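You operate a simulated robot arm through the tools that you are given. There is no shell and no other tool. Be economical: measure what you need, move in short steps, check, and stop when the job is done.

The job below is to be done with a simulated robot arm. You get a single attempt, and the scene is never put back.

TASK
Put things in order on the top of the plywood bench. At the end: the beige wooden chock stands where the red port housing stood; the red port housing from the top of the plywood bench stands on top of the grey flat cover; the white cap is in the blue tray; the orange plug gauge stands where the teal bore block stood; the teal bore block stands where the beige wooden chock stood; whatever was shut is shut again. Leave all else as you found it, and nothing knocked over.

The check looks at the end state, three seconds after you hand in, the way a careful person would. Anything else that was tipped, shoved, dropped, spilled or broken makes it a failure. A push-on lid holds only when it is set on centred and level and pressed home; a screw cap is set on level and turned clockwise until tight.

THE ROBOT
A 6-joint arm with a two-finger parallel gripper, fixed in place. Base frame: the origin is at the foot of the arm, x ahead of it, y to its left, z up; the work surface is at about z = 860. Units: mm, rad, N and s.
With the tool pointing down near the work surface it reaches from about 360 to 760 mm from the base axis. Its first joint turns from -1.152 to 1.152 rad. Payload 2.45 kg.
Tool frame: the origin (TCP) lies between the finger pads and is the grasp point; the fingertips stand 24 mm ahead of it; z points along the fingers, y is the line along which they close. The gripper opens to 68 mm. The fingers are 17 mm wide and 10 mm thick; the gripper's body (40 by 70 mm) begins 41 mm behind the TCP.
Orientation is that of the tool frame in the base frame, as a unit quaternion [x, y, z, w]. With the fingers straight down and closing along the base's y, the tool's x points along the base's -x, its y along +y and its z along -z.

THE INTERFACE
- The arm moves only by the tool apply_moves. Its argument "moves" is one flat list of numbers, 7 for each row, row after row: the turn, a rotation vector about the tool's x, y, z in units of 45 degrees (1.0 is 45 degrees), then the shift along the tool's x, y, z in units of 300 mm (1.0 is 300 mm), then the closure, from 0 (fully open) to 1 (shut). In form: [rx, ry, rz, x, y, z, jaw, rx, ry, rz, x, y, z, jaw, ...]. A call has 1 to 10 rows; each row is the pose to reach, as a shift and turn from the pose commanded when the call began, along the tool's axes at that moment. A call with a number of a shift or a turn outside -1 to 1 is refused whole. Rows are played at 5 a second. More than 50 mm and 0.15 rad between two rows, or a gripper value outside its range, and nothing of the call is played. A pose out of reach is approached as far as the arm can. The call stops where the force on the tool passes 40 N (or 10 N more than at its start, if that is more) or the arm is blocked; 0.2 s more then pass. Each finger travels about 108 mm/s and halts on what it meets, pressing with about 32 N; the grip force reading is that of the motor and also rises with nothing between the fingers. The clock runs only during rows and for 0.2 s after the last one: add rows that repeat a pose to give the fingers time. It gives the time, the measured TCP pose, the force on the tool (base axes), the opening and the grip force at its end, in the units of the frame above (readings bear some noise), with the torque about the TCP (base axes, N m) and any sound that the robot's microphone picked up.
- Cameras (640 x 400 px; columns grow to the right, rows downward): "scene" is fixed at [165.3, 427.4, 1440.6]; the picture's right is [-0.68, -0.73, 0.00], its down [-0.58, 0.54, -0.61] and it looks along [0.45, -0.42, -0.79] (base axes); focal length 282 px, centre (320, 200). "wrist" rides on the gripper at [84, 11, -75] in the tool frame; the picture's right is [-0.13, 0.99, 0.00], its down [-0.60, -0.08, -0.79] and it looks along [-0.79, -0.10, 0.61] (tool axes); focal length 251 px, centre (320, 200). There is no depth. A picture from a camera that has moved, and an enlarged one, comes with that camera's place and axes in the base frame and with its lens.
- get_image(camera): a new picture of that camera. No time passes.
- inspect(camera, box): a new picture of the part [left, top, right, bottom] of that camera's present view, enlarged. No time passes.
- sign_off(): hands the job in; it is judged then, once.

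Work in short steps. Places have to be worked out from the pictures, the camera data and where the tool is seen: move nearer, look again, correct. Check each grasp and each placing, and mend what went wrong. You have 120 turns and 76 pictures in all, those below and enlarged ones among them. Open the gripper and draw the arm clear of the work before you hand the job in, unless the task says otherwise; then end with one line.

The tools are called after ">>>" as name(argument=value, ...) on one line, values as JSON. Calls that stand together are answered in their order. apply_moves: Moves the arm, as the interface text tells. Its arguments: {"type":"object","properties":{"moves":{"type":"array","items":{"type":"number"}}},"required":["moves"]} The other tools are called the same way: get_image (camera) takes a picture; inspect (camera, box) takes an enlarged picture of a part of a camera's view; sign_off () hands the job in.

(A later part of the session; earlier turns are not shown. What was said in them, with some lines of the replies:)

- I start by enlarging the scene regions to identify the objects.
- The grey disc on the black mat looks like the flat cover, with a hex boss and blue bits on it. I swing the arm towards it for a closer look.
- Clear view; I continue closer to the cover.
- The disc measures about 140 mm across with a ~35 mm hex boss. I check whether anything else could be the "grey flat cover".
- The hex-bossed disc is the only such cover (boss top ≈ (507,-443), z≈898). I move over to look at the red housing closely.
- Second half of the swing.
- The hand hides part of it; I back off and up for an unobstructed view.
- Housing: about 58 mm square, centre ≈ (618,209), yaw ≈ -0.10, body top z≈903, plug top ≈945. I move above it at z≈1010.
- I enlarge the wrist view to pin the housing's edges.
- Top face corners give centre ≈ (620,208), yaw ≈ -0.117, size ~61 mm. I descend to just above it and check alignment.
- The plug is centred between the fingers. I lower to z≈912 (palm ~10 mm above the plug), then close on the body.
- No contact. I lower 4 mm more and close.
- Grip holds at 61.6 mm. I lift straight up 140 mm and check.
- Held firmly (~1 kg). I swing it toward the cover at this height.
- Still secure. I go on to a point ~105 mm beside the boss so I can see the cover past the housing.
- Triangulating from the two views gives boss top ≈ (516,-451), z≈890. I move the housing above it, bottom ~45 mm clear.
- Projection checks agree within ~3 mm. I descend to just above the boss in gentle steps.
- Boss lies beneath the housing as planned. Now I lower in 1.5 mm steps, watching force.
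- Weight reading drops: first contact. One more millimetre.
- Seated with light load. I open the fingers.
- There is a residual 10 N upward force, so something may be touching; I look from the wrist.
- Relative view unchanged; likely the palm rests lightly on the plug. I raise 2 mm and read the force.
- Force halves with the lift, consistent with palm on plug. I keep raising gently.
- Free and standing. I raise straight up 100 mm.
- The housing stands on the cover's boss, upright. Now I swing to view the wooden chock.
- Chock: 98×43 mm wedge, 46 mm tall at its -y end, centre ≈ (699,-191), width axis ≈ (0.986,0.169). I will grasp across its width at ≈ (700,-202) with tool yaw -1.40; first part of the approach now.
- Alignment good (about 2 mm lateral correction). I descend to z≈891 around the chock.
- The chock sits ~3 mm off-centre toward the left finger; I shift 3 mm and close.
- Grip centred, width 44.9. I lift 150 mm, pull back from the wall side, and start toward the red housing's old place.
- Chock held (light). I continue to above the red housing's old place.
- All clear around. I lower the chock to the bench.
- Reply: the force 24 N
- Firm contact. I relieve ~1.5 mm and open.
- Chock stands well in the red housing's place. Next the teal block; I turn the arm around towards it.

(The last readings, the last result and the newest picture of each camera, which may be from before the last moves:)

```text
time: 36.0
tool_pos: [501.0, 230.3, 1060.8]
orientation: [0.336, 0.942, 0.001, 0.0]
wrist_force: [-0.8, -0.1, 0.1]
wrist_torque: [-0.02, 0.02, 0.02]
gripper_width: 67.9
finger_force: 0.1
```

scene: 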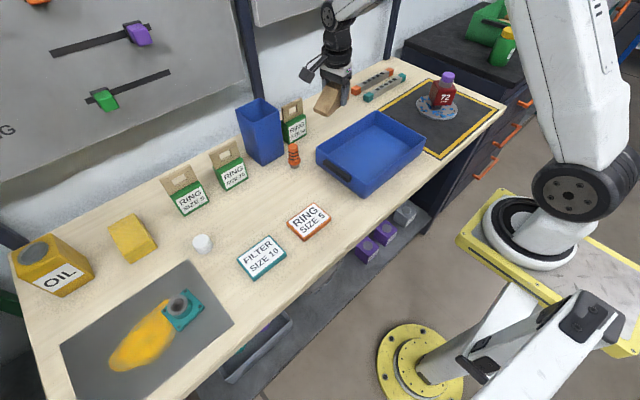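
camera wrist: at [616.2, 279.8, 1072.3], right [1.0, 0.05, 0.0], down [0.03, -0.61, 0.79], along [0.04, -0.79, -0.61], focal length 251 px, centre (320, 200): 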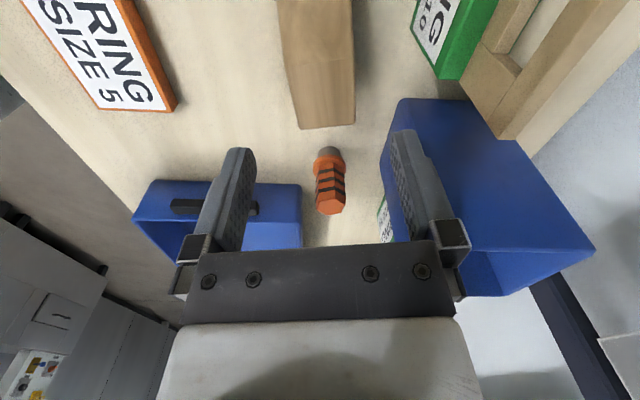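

>>> apply_moves(moves=[0, 0, -0.18, 0.067, -0.003, 0.007, 0, 0, 0, -0.36, 0.134, -0.006, 0.013, 0, 0, 0, -0.54, 0.202, -0.01, 0.02, 0, 0, 0, -0.72, 0.269, -0.013, 0.026, 0, 0, 0, -0.9, 0.336, -0.016, 0.033, 0])

```text
time: 37.2
tool_pos: [418.7, 291.8, 1047.4]
orientation: [-0.011, 1.0, 0.0, 0.001]
wrist_force: [0.5, -0.2, 0.2]
wrist_torque: [0.01, 0.01, 0.01]
gripper_width: 68.0
finger_force: 0.0
```

>>> apply_moves(moves=[0, 0, -0.18, 0.044, 0.036, 0.005, 0, 0, 0, -0.36, 0.088, 0.073, 0.01, 0, 0, 0, -0.54, 0.131, 0.109, 0.014, 0, 0, 0, -0.72, 0.175, 0.146, 0.018, 0, 0, 0, -0.9, 0.219, 0.182, 0.023, 0])

>>> get_image(camera="wrist")

```text
time: 38.4
tool_pos: [351.9, 343.1, 1041.6]
orientation: [-0.356, 0.935, -0.001, 0.0]
wrist_force: [-0.1, -0.6, 0.0]
wrist_torque: [0.04, -0.01, -0.01]
gripper_width: 67.9
finger_force: 0.0
```

```text
35 pictures are left
camera wrist: at [282.1, 295.0, 1116.1], right [-0.56, 0.83, 0.0], down [0.5, 0.34, 0.79], along [0.66, 0.45, -0.61], focal length 251 px, centre (320, 200)
```

wrist: 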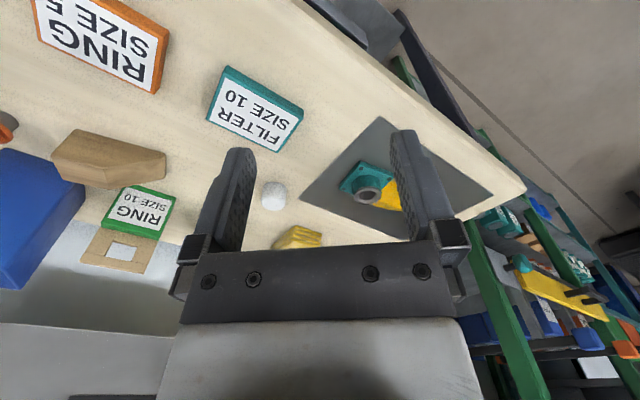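

>>> inspect(camera="wrist", box=[310, 130, 430, 230])

>>> inspect(camera="scene", box=[130, 270, 240, 350])

```text
4.00 times, centred on (370, 180) of wrist
camera zoom: at [282.1, 295.0, 1116.1], right [-0.56, 0.83, 0.0], down [0.5, 0.34, 0.79], along [0.66, 0.45, -0.61], focal length 1006 px, centre (120, 280)
```

zoom: 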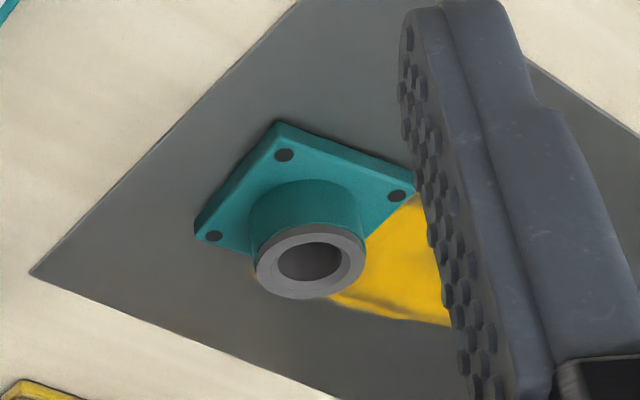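

```text
5.00 times, centred on (185, 310) of scene
camera zoom: at [165.3, 427.4, 1440.6], right [-0.68, -0.73, 0.0], down [-0.58, 0.54, -0.61], along [0.45, -0.42, -0.79], focal length 1408 px, centre (995, -350)
```

zoom: 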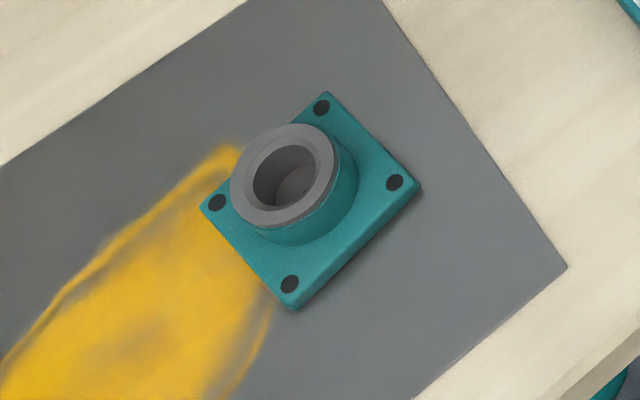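

Teal block: 59 mm flange, centre ≈ (473.5,507.7), cylinder top ≈ 897. I'll grip the cylinder; moving above it at z≈985.

>>> apply_moves(moves=[0, 0, 0, -0.134, 0.028, 0.037, 0, 0, 0, 0, -0.267, 0.056, 0.073, 0, 0, 0, 0, -0.401, 0.085, 0.11, 0, 0, 0, 0, -0.534, 0.113, 0.146, 0, 0, 0, 0, -0.668, 0.141, 0.183, 0, 0, 0, 0, -0.668, 0.141, 0.183, 0])

>>> get_image(camera="wrist")

```text
time: 39.8
tool_pos: [474.0, 508.4, 989.2]
orientation: [-0.355, 0.935, 0.0, 0.0]
wrist_force: [0.6, -0.6, 1.1]
wrist_torque: [0.02, -0.01, 0.03]
gripper_width: 67.9
finger_force: 0.1
```

```text
32 pictures are left
camera wrist: at [404.4, 459.6, 1064.1], right [-0.56, 0.83, 0.0], down [0.5, 0.34, 0.79], along [0.66, 0.44, -0.61], focal length 251 px, centre (320, 200)
```

wrist: 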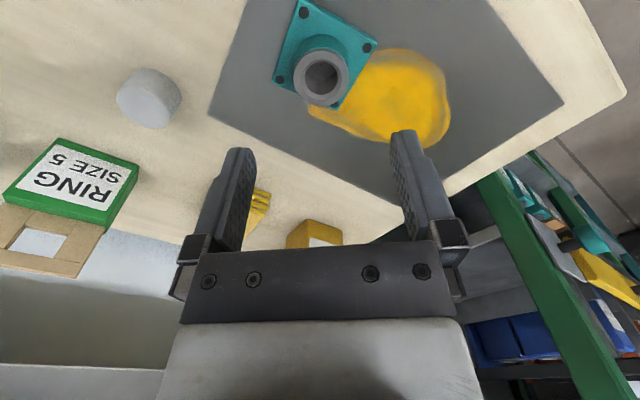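

Centre confirmed at (473.5,508). I descend to z≈902.

>>> apply_moves(moves=[0, 0, 0, 0, 0, 0.1, 0, 0, 0, 0, 0, 0, 0.2, 0, 0, 0, 0, 0, 0, 0.27, 0, 0, 0, 0, 0, 0, 0.285, 0, 0, 0, 0, 0, 0, 0.285, 0])

>>> get_image(camera="wrist")

```text
time: 41.0
tool_pos: [474.6, 510.7, 903.2]
orientation: [-0.356, 0.935, 0.0, 0.0]
wrist_force: [0.0, 0.6, -0.2]
wrist_torque: [0.02, 0.03, 0.0]
gripper_width: 67.9
finger_force: 0.0
```

```text
31 pictures are left
camera wrist: at [405.3, 461.3, 978.2], right [-0.56, 0.83, 0.0], down [0.5, 0.34, 0.79], along [0.66, 0.45, -0.61], focal length 251 px, centre (320, 200)
```

wrist: 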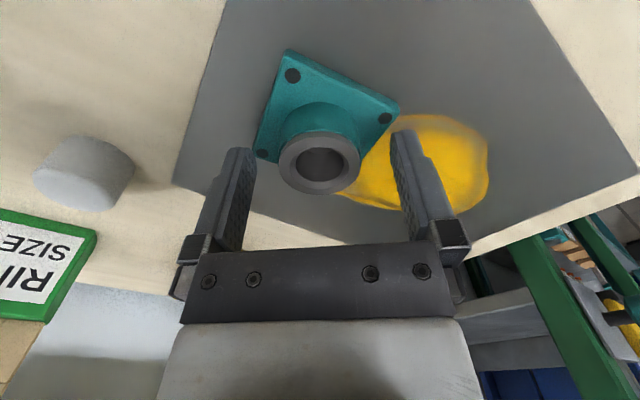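

I shift ~4 mm back toward the robot, lower 3 mm and close on the cylinder.

>>> apply_moves(moves=[0, 0, 0, 0.012, 0, 0, 0, 0, 0, 0, 0.012, 0, 0.01, 0, 0, 0, 0, 0.012, 0, 0.01, 0.3, 0, 0, 0, 0.012, 0, 0.01, 0.6, 0, 0, 0, 0.012, 0, 0.01, 0.6, 0, 0, 0, 0.012, 0, 0.01, 0.6])

>>> get_image(camera="wrist")

```text
time: 42.4
tool_pos: [472.0, 507.7, 899.8]
orientation: [-0.356, 0.935, 0.0, 0.001]
wrist_force: [-1.2, -0.1, 0.6]
wrist_torque: [0.08, -0.01, -0.04]
gripper_width: 35.3
finger_force: 31.5
```

```text
30 pictures are left
camera wrist: at [402.2, 458.2, 975.0], right [-0.56, 0.83, 0.0], down [0.5, 0.34, 0.79], along [0.66, 0.45, -0.61], focal length 251 px, centre (320, 200)
```

wrist: 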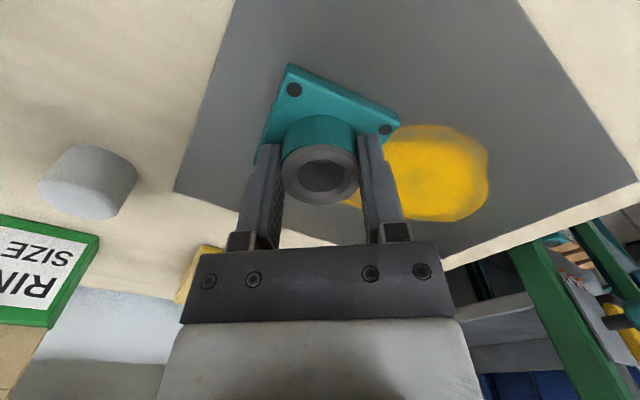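

Gripped at 35.3 mm. I lift and check it stays with the hand.

>>> apply_moves(moves=[0, 0, 0, 0, 0, -0.04, 0.6, 0, 0, 0, 0, 0, -0.15, 0.6, 0, 0, 0, 0, 0, -0.3, 0.6, 0, 0, 0, 0, 0, -0.45, 0.6, 0, 0, 0, 0, 0, -0.5, 0.6])

>>> inspect(camera="scene", box=[80, 180, 280, 380])

```text
time: 43.6
tool_pos: [472.0, 506.4, 1048.7]
orientation: [-0.355, 0.935, 0.0, 0.0]
wrist_force: [0.5, -0.1, -2.9]
wrist_torque: [-0.01, 0.03, -0.01]
gripper_width: 34.9
finger_force: 32.0
```

```text
2.00 times, centred on (180, 280) of scene
camera zoom: at [165.3, 427.4, 1440.6], right [-0.68, -0.73, 0.0], down [-0.58, 0.54, -0.61], along [0.45, -0.42, -0.79], focal length 563 px, centre (600, 40)
```

zoom: 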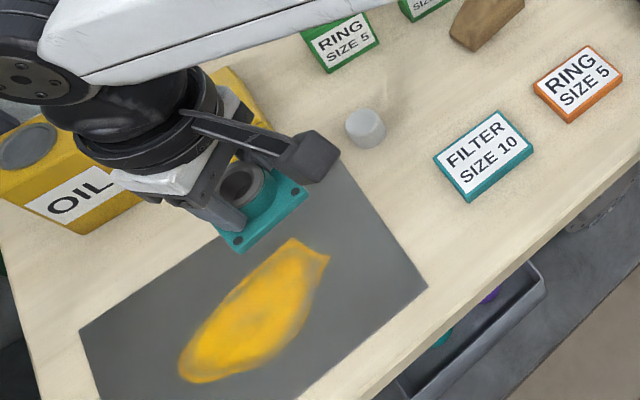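

Teal block is off cleanly; the grease stays on the mat. I carry it across in stages toward the chock's old place.

>>> apply_moves(moves=[0, 0, 0.077, 0.039, -0.134, 0, 0.6, 0, 0, 0.154, 0.077, -0.268, 0, 0.6, 0, 0, 0.231, 0.116, -0.402, 0, 0.6, 0, 0, 0.307, 0.155, -0.536, 0, 0.6, 0, 0, 0.384, 0.193, -0.67, 0, 0.6, 0, 0, 0.461, 0.232, -0.804, 0, 0.6])

```text
time: 45.0
tool_pos: [578.8, 276.0, 1050.2]
orientation: [-0.181, 0.983, 0.0, 0.001]
wrist_force: [0.3, -0.9, -3.3]
wrist_torque: [-0.01, 0.01, -0.03]
gripper_width: 35.0
finger_force: 32.3
```

>>> apply_moves(moves=[0, 0, 0.077, 0.028, -0.137, 0, 0.6, 0, 0, 0.154, 0.056, -0.274, 0, 0.6, 0, 0, 0.231, 0.084, -0.41, 0, 0.6, 0, 0, 0.307, 0.111, -0.547, 0, 0.6, 0, 0, 0.384, 0.139, -0.684, 0, 0.6, 0, 0, 0.461, 0.167, -0.821, 0, 0.6])

```text
time: 46.4
tool_pos: [620.0, 31.4, 1047.7]
orientation: [-0.002, 1.0, 0.0, 0.002]
wrist_force: [0.4, 0.4, -2.8]
wrist_torque: [0.0, 0.01, -0.01]
gripper_width: 34.6
finger_force: 31.8
```

>>> apply_moves(moves=[0, 0, 0.077, -0.041, -0.124, 0, 0.6, 0, 0, 0.154, -0.082, -0.248, 0, 0.6, 0, 0, 0.231, -0.124, -0.373, 0, 0.6, 0, 0, 0.307, -0.165, -0.497, 0, 0.6, 0, 0, 0.384, -0.206, -0.621, 0, 0.6, 0, 0, 0.461, -0.247, -0.745, 0, 0.6, 0, 0, 0.461, -0.247, -0.745, 0.14, 0.6, 0, 0, 0.461, -0.247, -0.745, 0.28, 0.6, 0, 0, 0.461, -0.247, -0.745, 0.4, 0.6])

>>> inspect(camera="scene", box=[290, 50, 450, 170])

>>> get_image(camera="wrist")

```text
time: 48.4
tool_pos: [693.8, -190.4, 928.1]
orientation: [0.179, 0.984, 0.0, 0.001]
wrist_force: [0.9, -0.5, -2.3]
wrist_torque: [-0.02, 0.01, 0.06]
gripper_width: 34.7
finger_force: 31.6
```

```text
3.33 times, centred on (370, 110) of scene
camera zoom: at [165.4, 427.3, 1440.6], right [-0.68, -0.73, 0.0], down [-0.58, 0.54, -0.61], along [0.45, -0.42, -0.79], focal length 938 px, centre (153, 500)
```

zoom: 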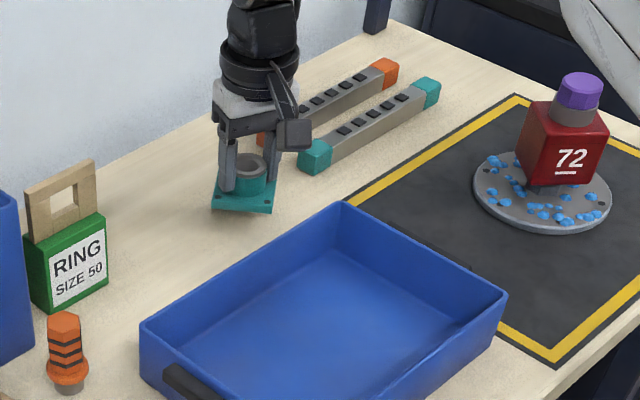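

```text
27 pictures are left
camera wrist: at [619.6, -151.9, 1002.6], right [0.47, 0.88, 0.0], down [0.54, -0.29, 0.79], along [0.7, -0.37, -0.61], focal length 251 px, centre (320, 200)
```

wrist: 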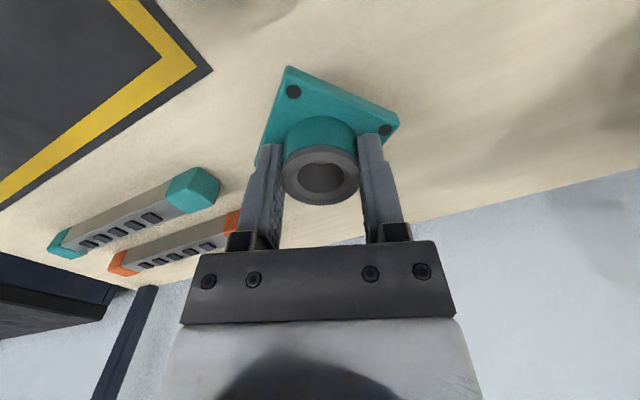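

Clear all round. I lower to near the bench, then in fine steps.

>>> apply_moves(moves=[0, 0, 0, 0, 0, 0.06, 0.6, 0, 0, 0, 0, 0, 0.085, 0.6, 0, 0, 0, 0, 0, 0.093, 0.6, 0, 0, 0, 0, 0, 0.093, 0.6])

```text
time: 49.4
tool_pos: [693.7, -190.6, 901.0]
orientation: [0.18, 0.984, 0.0, 0.0]
wrist_force: [-0.3, -0.5, -2.3]
wrist_torque: [-0.02, 0.01, -0.01]
gripper_width: 34.9
finger_force: 32.0
```

>>> apply_moves(moves=[0, 0, 0, 0, 0, 0.004, 0.6, 0, 0, 0, 0, 0, 0.007, 0.6, 0, 0, 0, 0, 0, 0.007, 0.6])

```text
time: 50.2
tool_pos: [694.8, -191.0, 897.5]
orientation: [0.179, 0.984, 0.0, 0.0]
wrist_force: [0.2, 0.5, -3.1]
wrist_torque: [0.02, 0.0, -0.02]
gripper_width: 34.7
finger_force: 32.1
```

No contact yet; another 1.5 mm.

>>> apply_moves(moves=[0, 0, 0, 0, 0, 0.003, 0.6, 0, 0, 0, 0, 0, 0.005, 0.6, 0, 0, 0, 0, 0, 0.005, 0.6])

```text
time: 51.0
tool_pos: [694.9, -191.4, 896.8]
orientation: [0.18, 0.984, -0.001, 0.002]
wrist_force: [-1.6, 0.1, 3.1]
wrist_torque: [-0.09, 0.14, -0.06]
gripper_width: 34.6
finger_force: 32.2
```

Contact at z≈897. I open and rise.

>>> apply_moves(moves=[0, 0, 0, 0, 0, 0, 0.4, 0, 0, 0, 0, 0, 0, 0.1, 0, 0, 0, 0, 0, 0, 0, 0, 0, 0, 0, 0, 0, 0, 0, 0, 0, 0, 0, -0.08, 0, 0, 0, 0, 0, 0, -0.22, 0, 0, 0, 0, 0, 0, -0.37, 0, 0, 0, 0, 0, 0, -0.5, 0])

>>> inspect(camera="scene", box=[290, 50, 450, 170])

```text
time: 52.8
tool_pos: [692.0, -190.9, 1046.4]
orientation: [0.179, 0.984, -0.001, 0.001]
wrist_force: [-0.5, -0.5, -0.2]
wrist_torque: [0.01, -0.01, -0.01]
gripper_width: 68.0
finger_force: 0.2
```

```text
3.33 times, centred on (370, 110) of scene
camera zoom: at [165.3, 427.4, 1440.6], right [-0.68, -0.73, 0.0], down [-0.58, 0.54, -0.61], along [0.45, -0.42, -0.79], focal length 938 px, centre (153, 500)
```

zoom: 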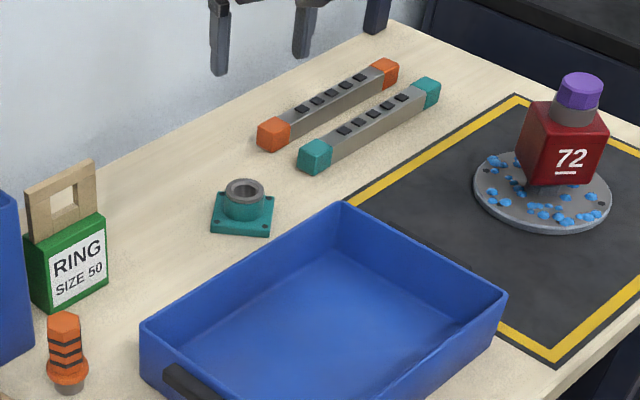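

Teal block stands in the chock's old place. Now to the plug gauge at ≈ (635.5,89).

>>> apply_moves(moves=[0, 0, -0.084, 0.072, 0.115, 0, 0, 0, 0, -0.167, 0.144, 0.231, 0, 0, 0, 0, -0.251, 0.216, 0.346, 0, 0, 0, 0, -0.335, 0.289, 0.461, 0, 0, 0, 0, -0.419, 0.361, 0.576, 0, 0, 0, 0, -0.502, 0.433, 0.692, 0.03, 0, 0, 0, -0.586, 0.505, 0.807, 0.087, 0])

>>> get_image(camera="wrist")

```text
time: 54.4
tool_pos: [636.5, 92.0, 1019.9]
orientation: [-0.05, 0.999, 0.0, 0.0]
wrist_force: [-0.3, 0.3, -0.1]
wrist_torque: [-0.04, -0.03, -0.02]
gripper_width: 68.0
finger_force: 0.1
```

```text
25 pictures are left
camera wrist: at [552.2, 92.9, 1094.6], right [0.03, 1.0, 0.0], down [0.61, -0.02, 0.79], along [0.79, -0.02, -0.61], focal length 251 px, centre (320, 200)
```

wrist: 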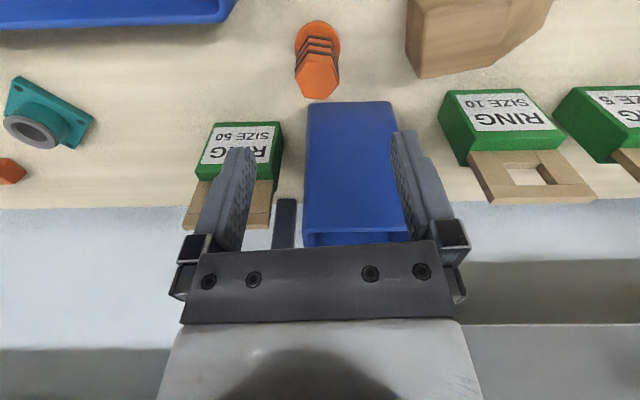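

Gauge top at (633.6,90). I correct 3 mm and descend to z≈913.

>>> apply_moves(moves=[0, 0, 0, 0.011, 0, 0.12, 0, 0, 0, 0, 0.011, 0, 0.24, 0, 0, 0, 0, 0.011, 0, 0.355, 0, 0, 0, 0, 0.011, 0, 0.355, 0])

>>> get_image(camera="wrist")

```text
time: 55.4
tool_pos: [634.6, 90.0, 915.5]
orientation: [-0.049, 0.999, 0.0, 0.001]
wrist_force: [0.5, 0.2, 0.8]
wrist_torque: [-0.01, -0.04, 0.0]
gripper_width: 67.8
finger_force: 0.1
```

```text
24 pictures are left
camera wrist: at [549.6, 90.8, 990.7], right [0.03, 1.0, 0.0], down [0.61, -0.02, 0.79], along [0.79, -0.02, -0.61], focal length 251 px, centre (320, 200)
```

wrist: 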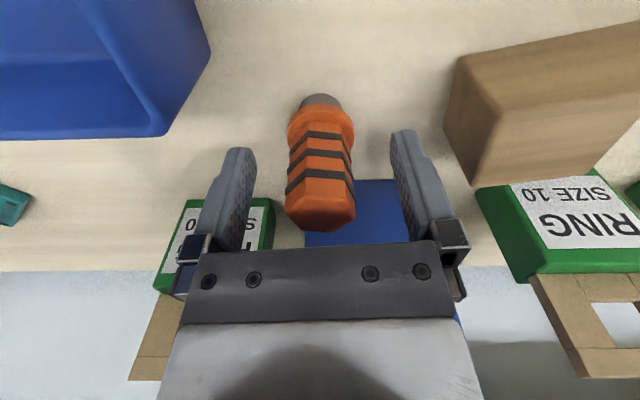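

>>> inspect(camera="wrist", box=[265, 85, 375, 245])

```text
2.50 times, centred on (320, 165) of wrist
camera zoom: at [549.6, 90.8, 990.7], right [0.03, 1.0, 0.0], down [0.61, -0.02, 0.79], along [0.79, -0.02, -0.61], focal length 629 px, centre (320, 288)
```

zoom: 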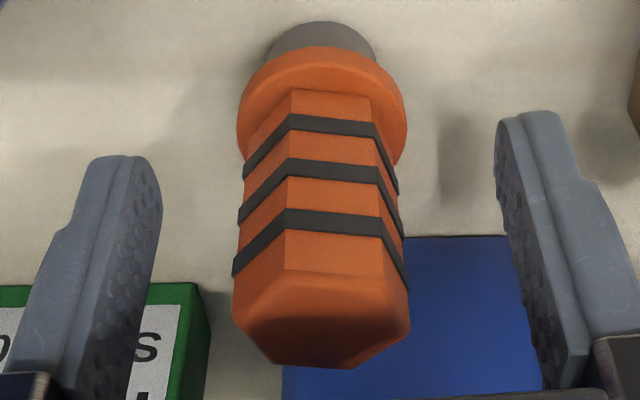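

The hex flats are ~16° off the jaws' direction. I rotate the tool +16° in yaw, then close.

>>> apply_moves(moves=[0, 0, -0.181, 0, 0, 0.003, 0, 0, 0, -0.362, 0, 0, 0.005, 0, 0, 0, -0.362, 0, 0, 0.005, 0.3, 0, 0, -0.362, 0, 0, 0.005, 0.6, 0, 0, -0.362, 0, 0, 0.005, 0.8, 0, 0, -0.362, 0, 0, 0.005, 0.8, 0, 0, -0.362, 0, 0, 0.005, 0.8])

>>> inspect(camera="wrist", box=[240, 85, 400, 245])

```text
time: 57.0
tool_pos: [635.3, 89.4, 914.5]
orientation: [-0.191, 0.982, 0.0, 0.0]
wrist_force: [0.1, -0.6, 0.8]
wrist_torque: [-0.03, -0.02, 0.0]
gripper_width: 25.4
finger_force: 31.9
```

```text
2.50 times, centred on (320, 165) of wrist
camera zoom: at [552.8, 66.6, 989.3], right [-0.25, 0.97, 0.0], down [0.59, 0.15, 0.79], along [0.77, 0.2, -0.61], focal length 629 px, centre (320, 288)
```

zoom: 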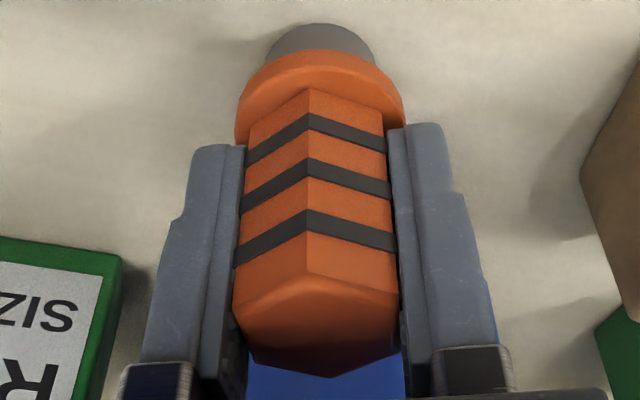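

Gripped squarely on flats (25.4 mm). I lift and carry toward the mat.

>>> apply_moves(moves=[0, 0, 0, 0, 0, -0.06, 0.8, 0, 0, 0, 0, 0, -0.19, 0.8, 0, 0, 0, 0, 0, -0.33, 0.8, 0, 0, 0, 0, 0, -0.45, 0.8, 0, 0, -0.057, -0.011, 0.149, -0.45, 0.8, 0, 0, -0.115, -0.022, 0.299, -0.45, 0.8, 0, 0, -0.172, -0.033, 0.448, -0.45, 0.8, 0, 0, -0.229, -0.044, 0.597, -0.45, 0.8])

```text
time: 58.8
tool_pos: [580.8, 260.4, 1049.5]
orientation: [-0.278, 0.961, 0.0, 0.001]
wrist_force: [0.2, 0.1, -0.1]
wrist_torque: [0.01, 0.02, -0.01]
gripper_width: 25.3
finger_force: 32.4
```

>>> apply_moves(moves=[0, 0, -0.04, -0.022, 0.148, 0, 0.8, 0, 0, -0.081, -0.045, 0.297, 0, 0.8, 0, 0, -0.121, -0.067, 0.445, 0, 0.8, 0, 0, -0.161, -0.089, 0.593, 0, 0.8, 0, 0, -0.202, -0.112, 0.742, 0, 0.8, 0, 0, -0.242, -0.134, 0.89, 0, 0.8, 0, 0, -0.242, -0.134, 0.89, 0.15, 0.8, 0, 0, -0.242, -0.134, 0.89, 0.3, 0.8])

>>> get_image(camera="wrist")

>>> inspect(camera="scene", box=[80, 180, 280, 380])

```text
time: 60.6
tool_pos: [470.6, 509.0, 957.7]
orientation: [-0.368, 0.93, 0.0, 0.0]
wrist_force: [-1.3, 0.4, -0.9]
wrist_torque: [0.02, -0.03, 0.0]
gripper_width: 25.5
finger_force: 31.7
```

```text
21 pictures are left
camera wrist: at [401.2, 457.9, 1033.4], right [-0.58, 0.81, 0.0], down [0.49, 0.36, 0.79], along [0.64, 0.46, -0.61], focal length 251 px, centre (320, 200)
```

wrist: 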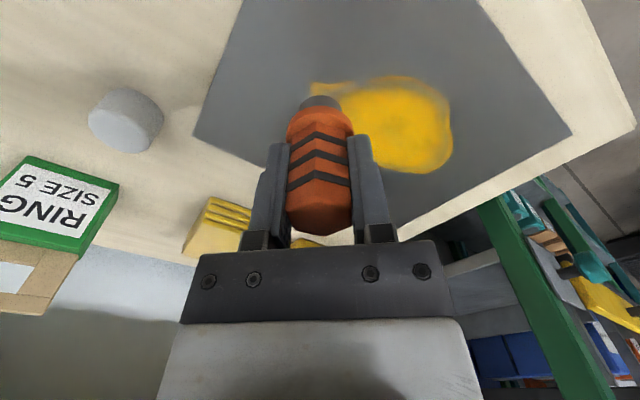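

```text
2.00 times, centred on (180, 280) of scene
camera zoom: at [165.3, 427.4, 1440.6], right [-0.68, -0.73, 0.0], down [-0.58, 0.54, -0.61], along [0.45, -0.42, -0.79], focal length 563 px, centre (600, 40)
```

zoom: 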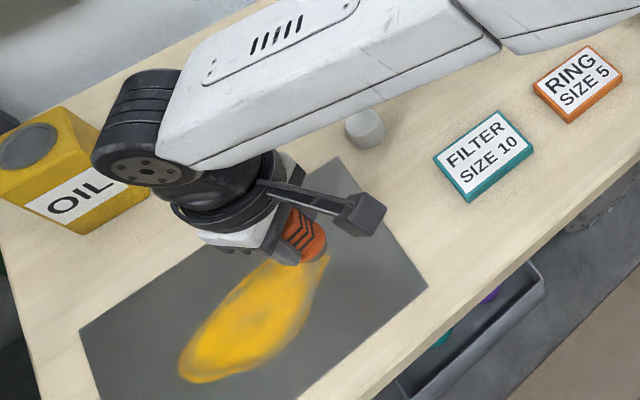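

The grease tip lies very near the teal block's exact centre, so I aim ~7 mm to its clean side, at (467.5,502), and lower.

>>> apply_moves(moves=[0, 0, 0, 0.018, -0.008, 0.05, 0.8, 0, 0, 0, 0.018, -0.008, 0.11, 0.8, 0, 0, 0, 0.018, -0.008, 0.13, 0.8, 0, 0, 0, 0.018, -0.008, 0.13, 0.8])

```text
time: 61.6
tool_pos: [468.6, 501.9, 919.3]
orientation: [-0.368, 0.93, 0.001, 0.001]
wrist_force: [-0.2, 0.0, -1.0]
wrist_torque: [0.01, 0.01, -0.02]
gripper_width: 25.6
finger_force: 31.9
```

>>> apply_moves(moves=[0, 0, 0, 0, 0, 0.004, 0.8, 0, 0, 0, 0, 0, 0.007, 0.8, 0, 0, 0, 0, 0, 0.007, 0.8])

```text
time: 62.4
tool_pos: [468.0, 502.3, 916.5]
orientation: [-0.368, 0.93, 0.001, 0.0]
wrist_force: [-0.3, -0.1, -0.6]
wrist_torque: [0.04, 0.02, -0.03]
gripper_width: 25.6
finger_force: 32.2
```

No contact yet; down another 1.5 mm.

>>> apply_moves(moves=[0, 0, 0, 0, 0, 0.003, 0.8, 0, 0, 0, 0, 0, 0.005, 0.8, 0, 0, 0, 0, 0, 0.005, 0.8])

```text
time: 63.2
tool_pos: [469.3, 500.9, 915.5]
orientation: [-0.368, 0.93, 0.0, 0.001]
wrist_force: [-0.8, -0.3, -0.1]
wrist_torque: [0.02, 0.02, 0.02]
gripper_width: 25.7
finger_force: 32.4
```

>>> apply_moves(moves=[0, 0, 0, 0, 0, 0.003, 0.8, 0, 0, 0, 0, 0, 0.005, 0.8, 0, 0, 0, 0, 0, 0.005, 0.8])

```text
time: 64.0
tool_pos: [470.4, 501.2, 915.5]
orientation: [-0.368, 0.93, 0.001, 0.002]
wrist_force: [-1.2, -4.2, 14.4]
wrist_torque: [-0.22, 0.1, 0.0]
gripper_width: 25.5
finger_force: 31.8
```

Contact. I relieve about 0.6 mm, open gently, then rise.

>>> apply_moves(moves=[0, 0, 0, 0, 0, -0.003, 0.8, 0, 0, 0, 0, 0, -0.003, 0.5, 0, 0, 0, 0, 0, -0.003, 0.2, 0, 0, 0, 0, 0, -0.003, 0, 0, 0, 0, 0, 0, -0.003, 0, 0, 0, 0, 0, 0, -0.06, 0, 0, 0, 0, 0, 0, -0.2, 0, 0, 0, 0, 0, 0, -0.35, 0])

>>> get_image(camera="wrist")

>>> inspect(camera="scene", box=[80, 180, 280, 380])

```text
time: 65.8
tool_pos: [467.9, 499.2, 1020.8]
orientation: [-0.368, 0.93, 0.0, 0.0]
wrist_force: [0.4, -0.1, 0.3]
wrist_torque: [0.06, 0.03, -0.01]
gripper_width: 67.9
finger_force: 0.0
```

```text
19 pictures are left
camera wrist: at [399.2, 448.8, 1096.1], right [-0.58, 0.81, 0.0], down [0.49, 0.36, 0.79], along [0.64, 0.46, -0.61], focal length 251 px, centre (320, 200)
```

wrist: 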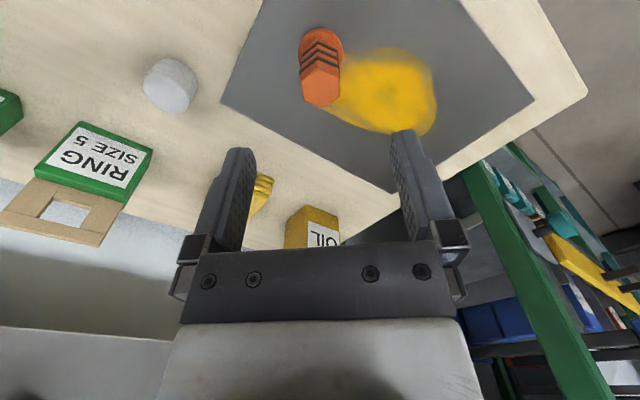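

```text
2.00 times, centred on (180, 280) of scene
camera zoom: at [165.3, 427.4, 1440.6], right [-0.68, -0.73, 0.0], down [-0.58, 0.54, -0.61], along [0.45, -0.42, -0.79], focal length 563 px, centre (600, 40)
```

zoom: 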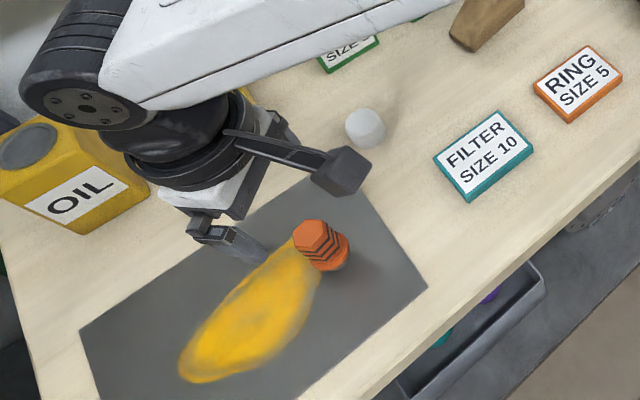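

Gauge stands upright on the mat. Next the white cap at ≈ (575,408); I move above it.

>>> apply_moves(moves=[0, 0, 0.043, -0.013, -0.117, 0, 0, 0, 0, 0.085, -0.026, -0.233, 0, 0, 0, 0, 0.128, -0.038, -0.35, 0.05, 0, 0, 0, 0.17, -0.051, -0.466, 0.14, 0])

>>> get_image(camera="wrist")

>>> inspect(camera="scene", box=[170, 210, 250, 270])

```text
time: 66.8
tool_pos: [576.4, 408.2, 976.5]
orientation: [-0.305, 0.952, 0.0, 0.001]
wrist_force: [0.3, 0.4, -0.4]
wrist_torque: [-0.02, 0.02, 0.02]
gripper_width: 68.3
finger_force: 0.0
```

```text
17 pictures are left
camera wrist: at [501.9, 366.6, 1051.4], right [-0.47, 0.88, 0.0], down [0.54, 0.29, 0.79], along [0.7, 0.37, -0.61], focal length 251 px, centre (320, 200)
```

wrist: 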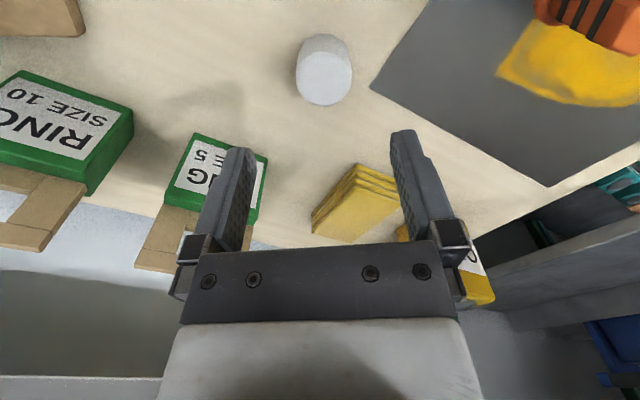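

```text
6.67 times, centred on (210, 240) of scene
camera zoom: at [165.3, 427.4, 1440.6], right [-0.68, -0.73, 0.0], down [-0.58, 0.54, -0.61], along [0.45, -0.42, -0.79], focal length 1877 px, centre (1053, -67)
```

zoom: 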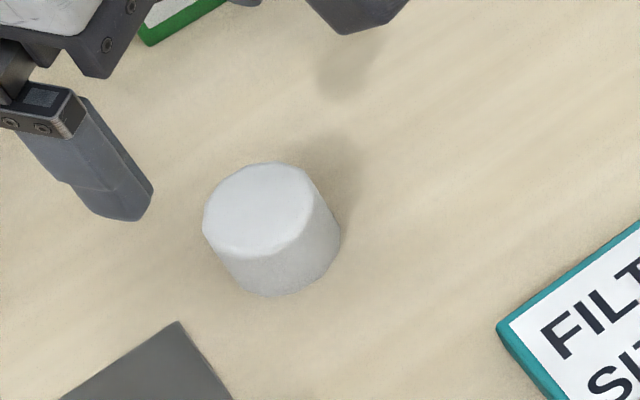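

Cap: ~39 mm dia, 32 mm tall, centre ≈ (572,408.5). I correct and descend to z≈889, then close.

>>> apply_moves(moves=[0, 0, 0, 0.009, 0.014, 0.1, 0, 0, 0, 0, 0.009, 0.014, 0.2, 0, 0, 0, 0, 0.009, 0.014, 0.29, 0, 0, 0, 0, 0.009, 0.014, 0.29, 0, 0, 0, 0, 0.009, 0.014, 0.29, 0.4, 0, 0, 0, 0.009, 0.014, 0.29, 0.6, 0, 0, 0, 0.009, 0.014, 0.29, 0.6, 0, 0, 0, 0.009, 0.014, 0.29, 0.6])

>>> get_image(camera="wrist")

```text
time: 68.6
tool_pos: [571.8, 411.1, 890.2]
orientation: [-0.305, 0.952, 0.0, 0.0]
wrist_force: [-0.3, -0.3, -1.1]
wrist_torque: [0.0, 0.0, -0.01]
gripper_width: 36.0
finger_force: 31.4
```

```text
15 pictures are left
camera wrist: at [497.5, 369.8, 964.6], right [-0.47, 0.88, 0.0], down [0.54, 0.29, 0.79], along [0.7, 0.37, -0.61], focal length 251 px, centre (320, 200)
```

wrist: 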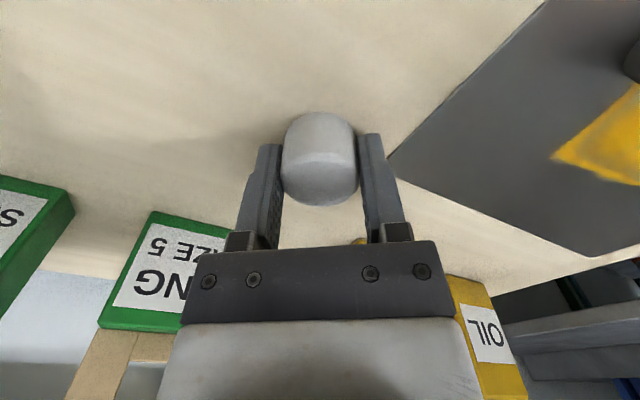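

Cap gripped (36 mm). I lift and carry toward the blue tray.

>>> apply_moves(moves=[0, 0, 0, 0, 0, -0.1, 0.6, 0, 0, 0, 0, 0, -0.25, 0.6, 0, 0, 0, 0, 0, -0.4, 0.6, 0, 0, 0.089, 0.095, -0.116, -0.4, 0.6, 0, 0, 0.178, 0.19, -0.232, -0.4, 0.6, 0, 0, 0.268, 0.286, -0.349, -0.4, 0.6, 0, 0, 0.357, 0.381, -0.465, -0.4, 0.6])

```text
time: 70.2
tool_pos: [559.4, 230.6, 1010.5]
orientation: [-0.169, 0.986, 0.0, 0.001]
wrist_force: [0.5, 0.2, -0.3]
wrist_torque: [-0.02, 0.03, 0.02]
gripper_width: 35.9
finger_force: 32.3
```

>>> apply_moves(moves=[0, 0, 0.082, 0.064, -0.124, 0, 0.6, 0, 0, 0.164, 0.127, -0.249, 0, 0.6, 0, 0, 0.246, 0.191, -0.373, 0, 0.6, 0, 0, 0.327, 0.255, -0.497, 0, 0.6, 0, 0, 0.409, 0.319, -0.621, 0, 0.6, 0, 0, 0.491, 0.382, -0.746, 0, 0.6, 0, 0, 0.573, 0.446, -0.87, 0, 0.6])

>>> get_image(camera="wrist")

>>> get_image(camera="scene")

```text
time: 71.8
tool_pos: [519.1, -60.5, 1011.7]
orientation: [0.055, 0.998, 0.0, 0.0]
wrist_force: [0.6, 1.2, -0.8]
wrist_torque: [0.03, -0.01, 0.03]
gripper_width: 36.0
finger_force: 32.0
```

```text
14 pictures are left
camera wrist: at [437.3, -41.5, 1087.1], right [0.24, 0.97, 0.0], down [0.59, -0.14, 0.79], along [0.77, -0.19, -0.61], focal length 251 px, centre (320, 200)
```

wrist: 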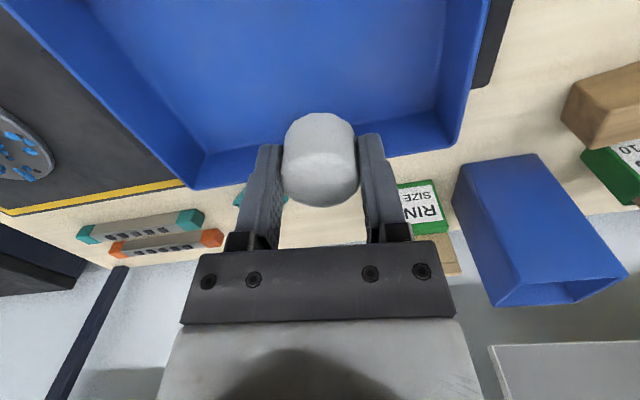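

```text
13 pictures are left
```

scene: 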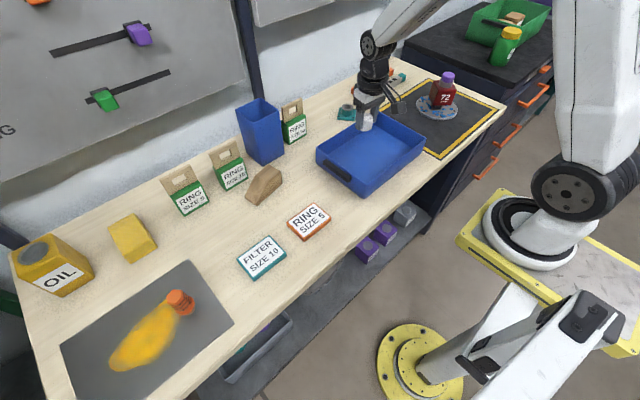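

Right above the tray's interior. I descend to near the tray floor.

>>> apply_moves(moves=[0, 0, 0, -0.04, 0, 0.1, 0.6, 0, 0, 0, -0.04, 0, 0.22, 0.6, 0, 0, 0, -0.04, 0, 0.33, 0.6, 0, 0, 0, -0.04, 0, 0.372, 0.6, 0, 0, 0, -0.04, 0, 0.379, 0.6, 0, 0, 0, -0.04, 0, 0.379, 0.6])

```text
time: 73.2
tool_pos: [532.0, -60.3, 896.5]
orientation: [0.055, 0.999, 0.0, 0.0]
wrist_force: [-0.5, 0.5, -0.4]
wrist_torque: [0.03, 0.0, 0.01]
gripper_width: 35.7
finger_force: 32.6
```

>>> apply_moves(moves=[0, 0, 0, 0, 0, 0.005, 0.6, 0, 0, 0, 0, 0, 0.009, 0.6, 0, 0, 0, 0, 0, 0.009, 0.6])

```text
time: 74.0
tool_pos: [532.0, -60.4, 893.9]
orientation: [0.055, 0.998, 0.0, 0.0]
wrist_force: [-3.6, 3.5, 16.6]
wrist_torque: [0.13, 0.13, 0.01]
gripper_width: 35.6
finger_force: 32.1
```

Contact with the tray floor. I relieve 1 mm, open, and rise.

>>> apply_moves(moves=[0, 0, 0, 0, 0, -0.004, 0.6, 0, 0, 0, 0, 0, -0.004, 0.3, 0, 0, 0, 0, 0, -0.004, 0, 0, 0, 0, 0, 0, -0.004, 0, 0, 0, 0, 0, 0, -0.1, 0, 0, 0, 0, 0, 0, -0.25, 0, 0, 0, 0, 0, 0, -0.4, 0, 0, 0, 0, 0, 0, -0.55, 0])

>>> get_image(camera="scene")

```text
time: 75.8
tool_pos: [533.1, -61.2, 1061.3]
orientation: [0.055, 0.998, 0.0, 0.0]
wrist_force: [-0.4, -0.1, 0.0]
wrist_torque: [0.0, 0.0, 0.01]
gripper_width: 68.2
finger_force: 0.1
```

```text
12 pictures are left
```

scene: 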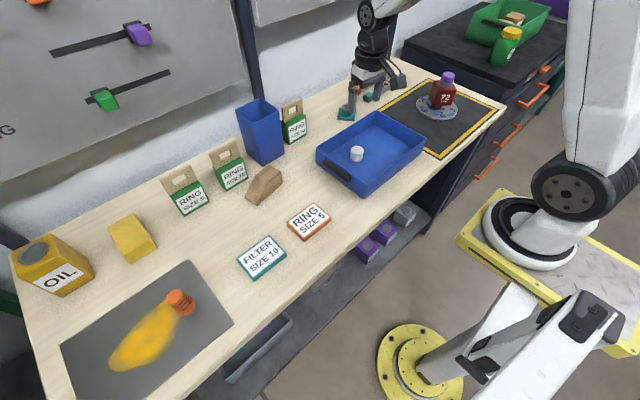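

All items are in place. I withdraw the arm up and back, then take a last look.

>>> apply_moves(moves=[0, 0, 0, 0.08, 0, -0.12, 0, 0, 0, 0, 0.16, 0, -0.24, 0, 0, 0, 0, 0.24, 0, -0.36, 0])

>>> inspect(camera="scene", box=[300, 50, 500, 190])

>>> inspect(camera="scene", box=[100, 130, 320, 330])

```text
time: 76.6
tool_pos: [459.9, -53.1, 1167.6]
orientation: [0.054, 0.999, 0.0, 0.0]
wrist_force: [-0.8, -0.8, 0.4]
wrist_torque: [-0.01, -0.03, 0.02]
gripper_width: 68.0
finger_force: 0.0
```

```text
2.86 times, centred on (400, 120) of scene
camera zoom: at [165.3, 427.4, 1440.6], right [-0.68, -0.73, 0.0], down [-0.58, 0.54, -0.61], along [0.45, -0.42, -0.79], focal length 804 px, centre (91, 429)
```

zoom: 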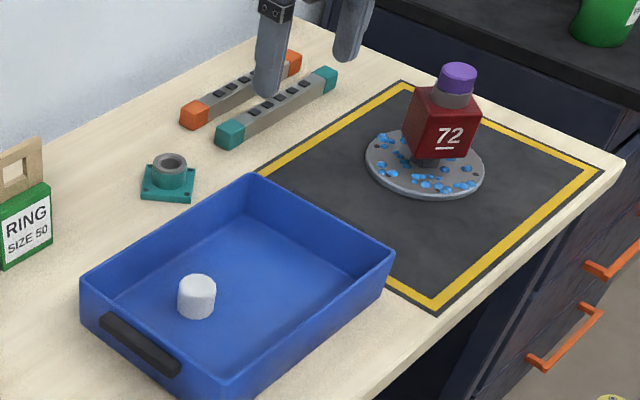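

```text
2.00 times, centred on (210, 230) of scene
camera zoom: at [165.3, 427.4, 1440.6], right [-0.68, -0.73, 0.0], down [-0.58, 0.54, -0.61], along [0.45, -0.42, -0.79], focal length 563 px, centre (540, 140)
```

zoom: 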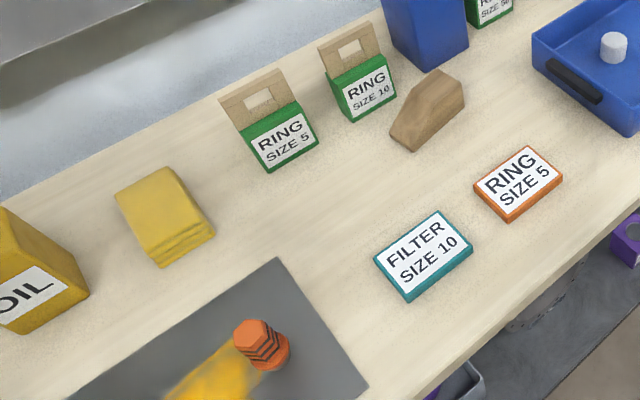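

Everything stands as asked, nothing is disturbed and the arm is clear, so I hand in.

>>> sign_off()

```text
The job is handed in.
```

The job is handed in with all five objects moved and nothing knocked over: the red port housing stands on the hex boss in the middle of the grey cover, clear of the blue blobs around it, and the orange plug gauge stands about 7 mm off the teal block's exact spot to keep it out of the grease.
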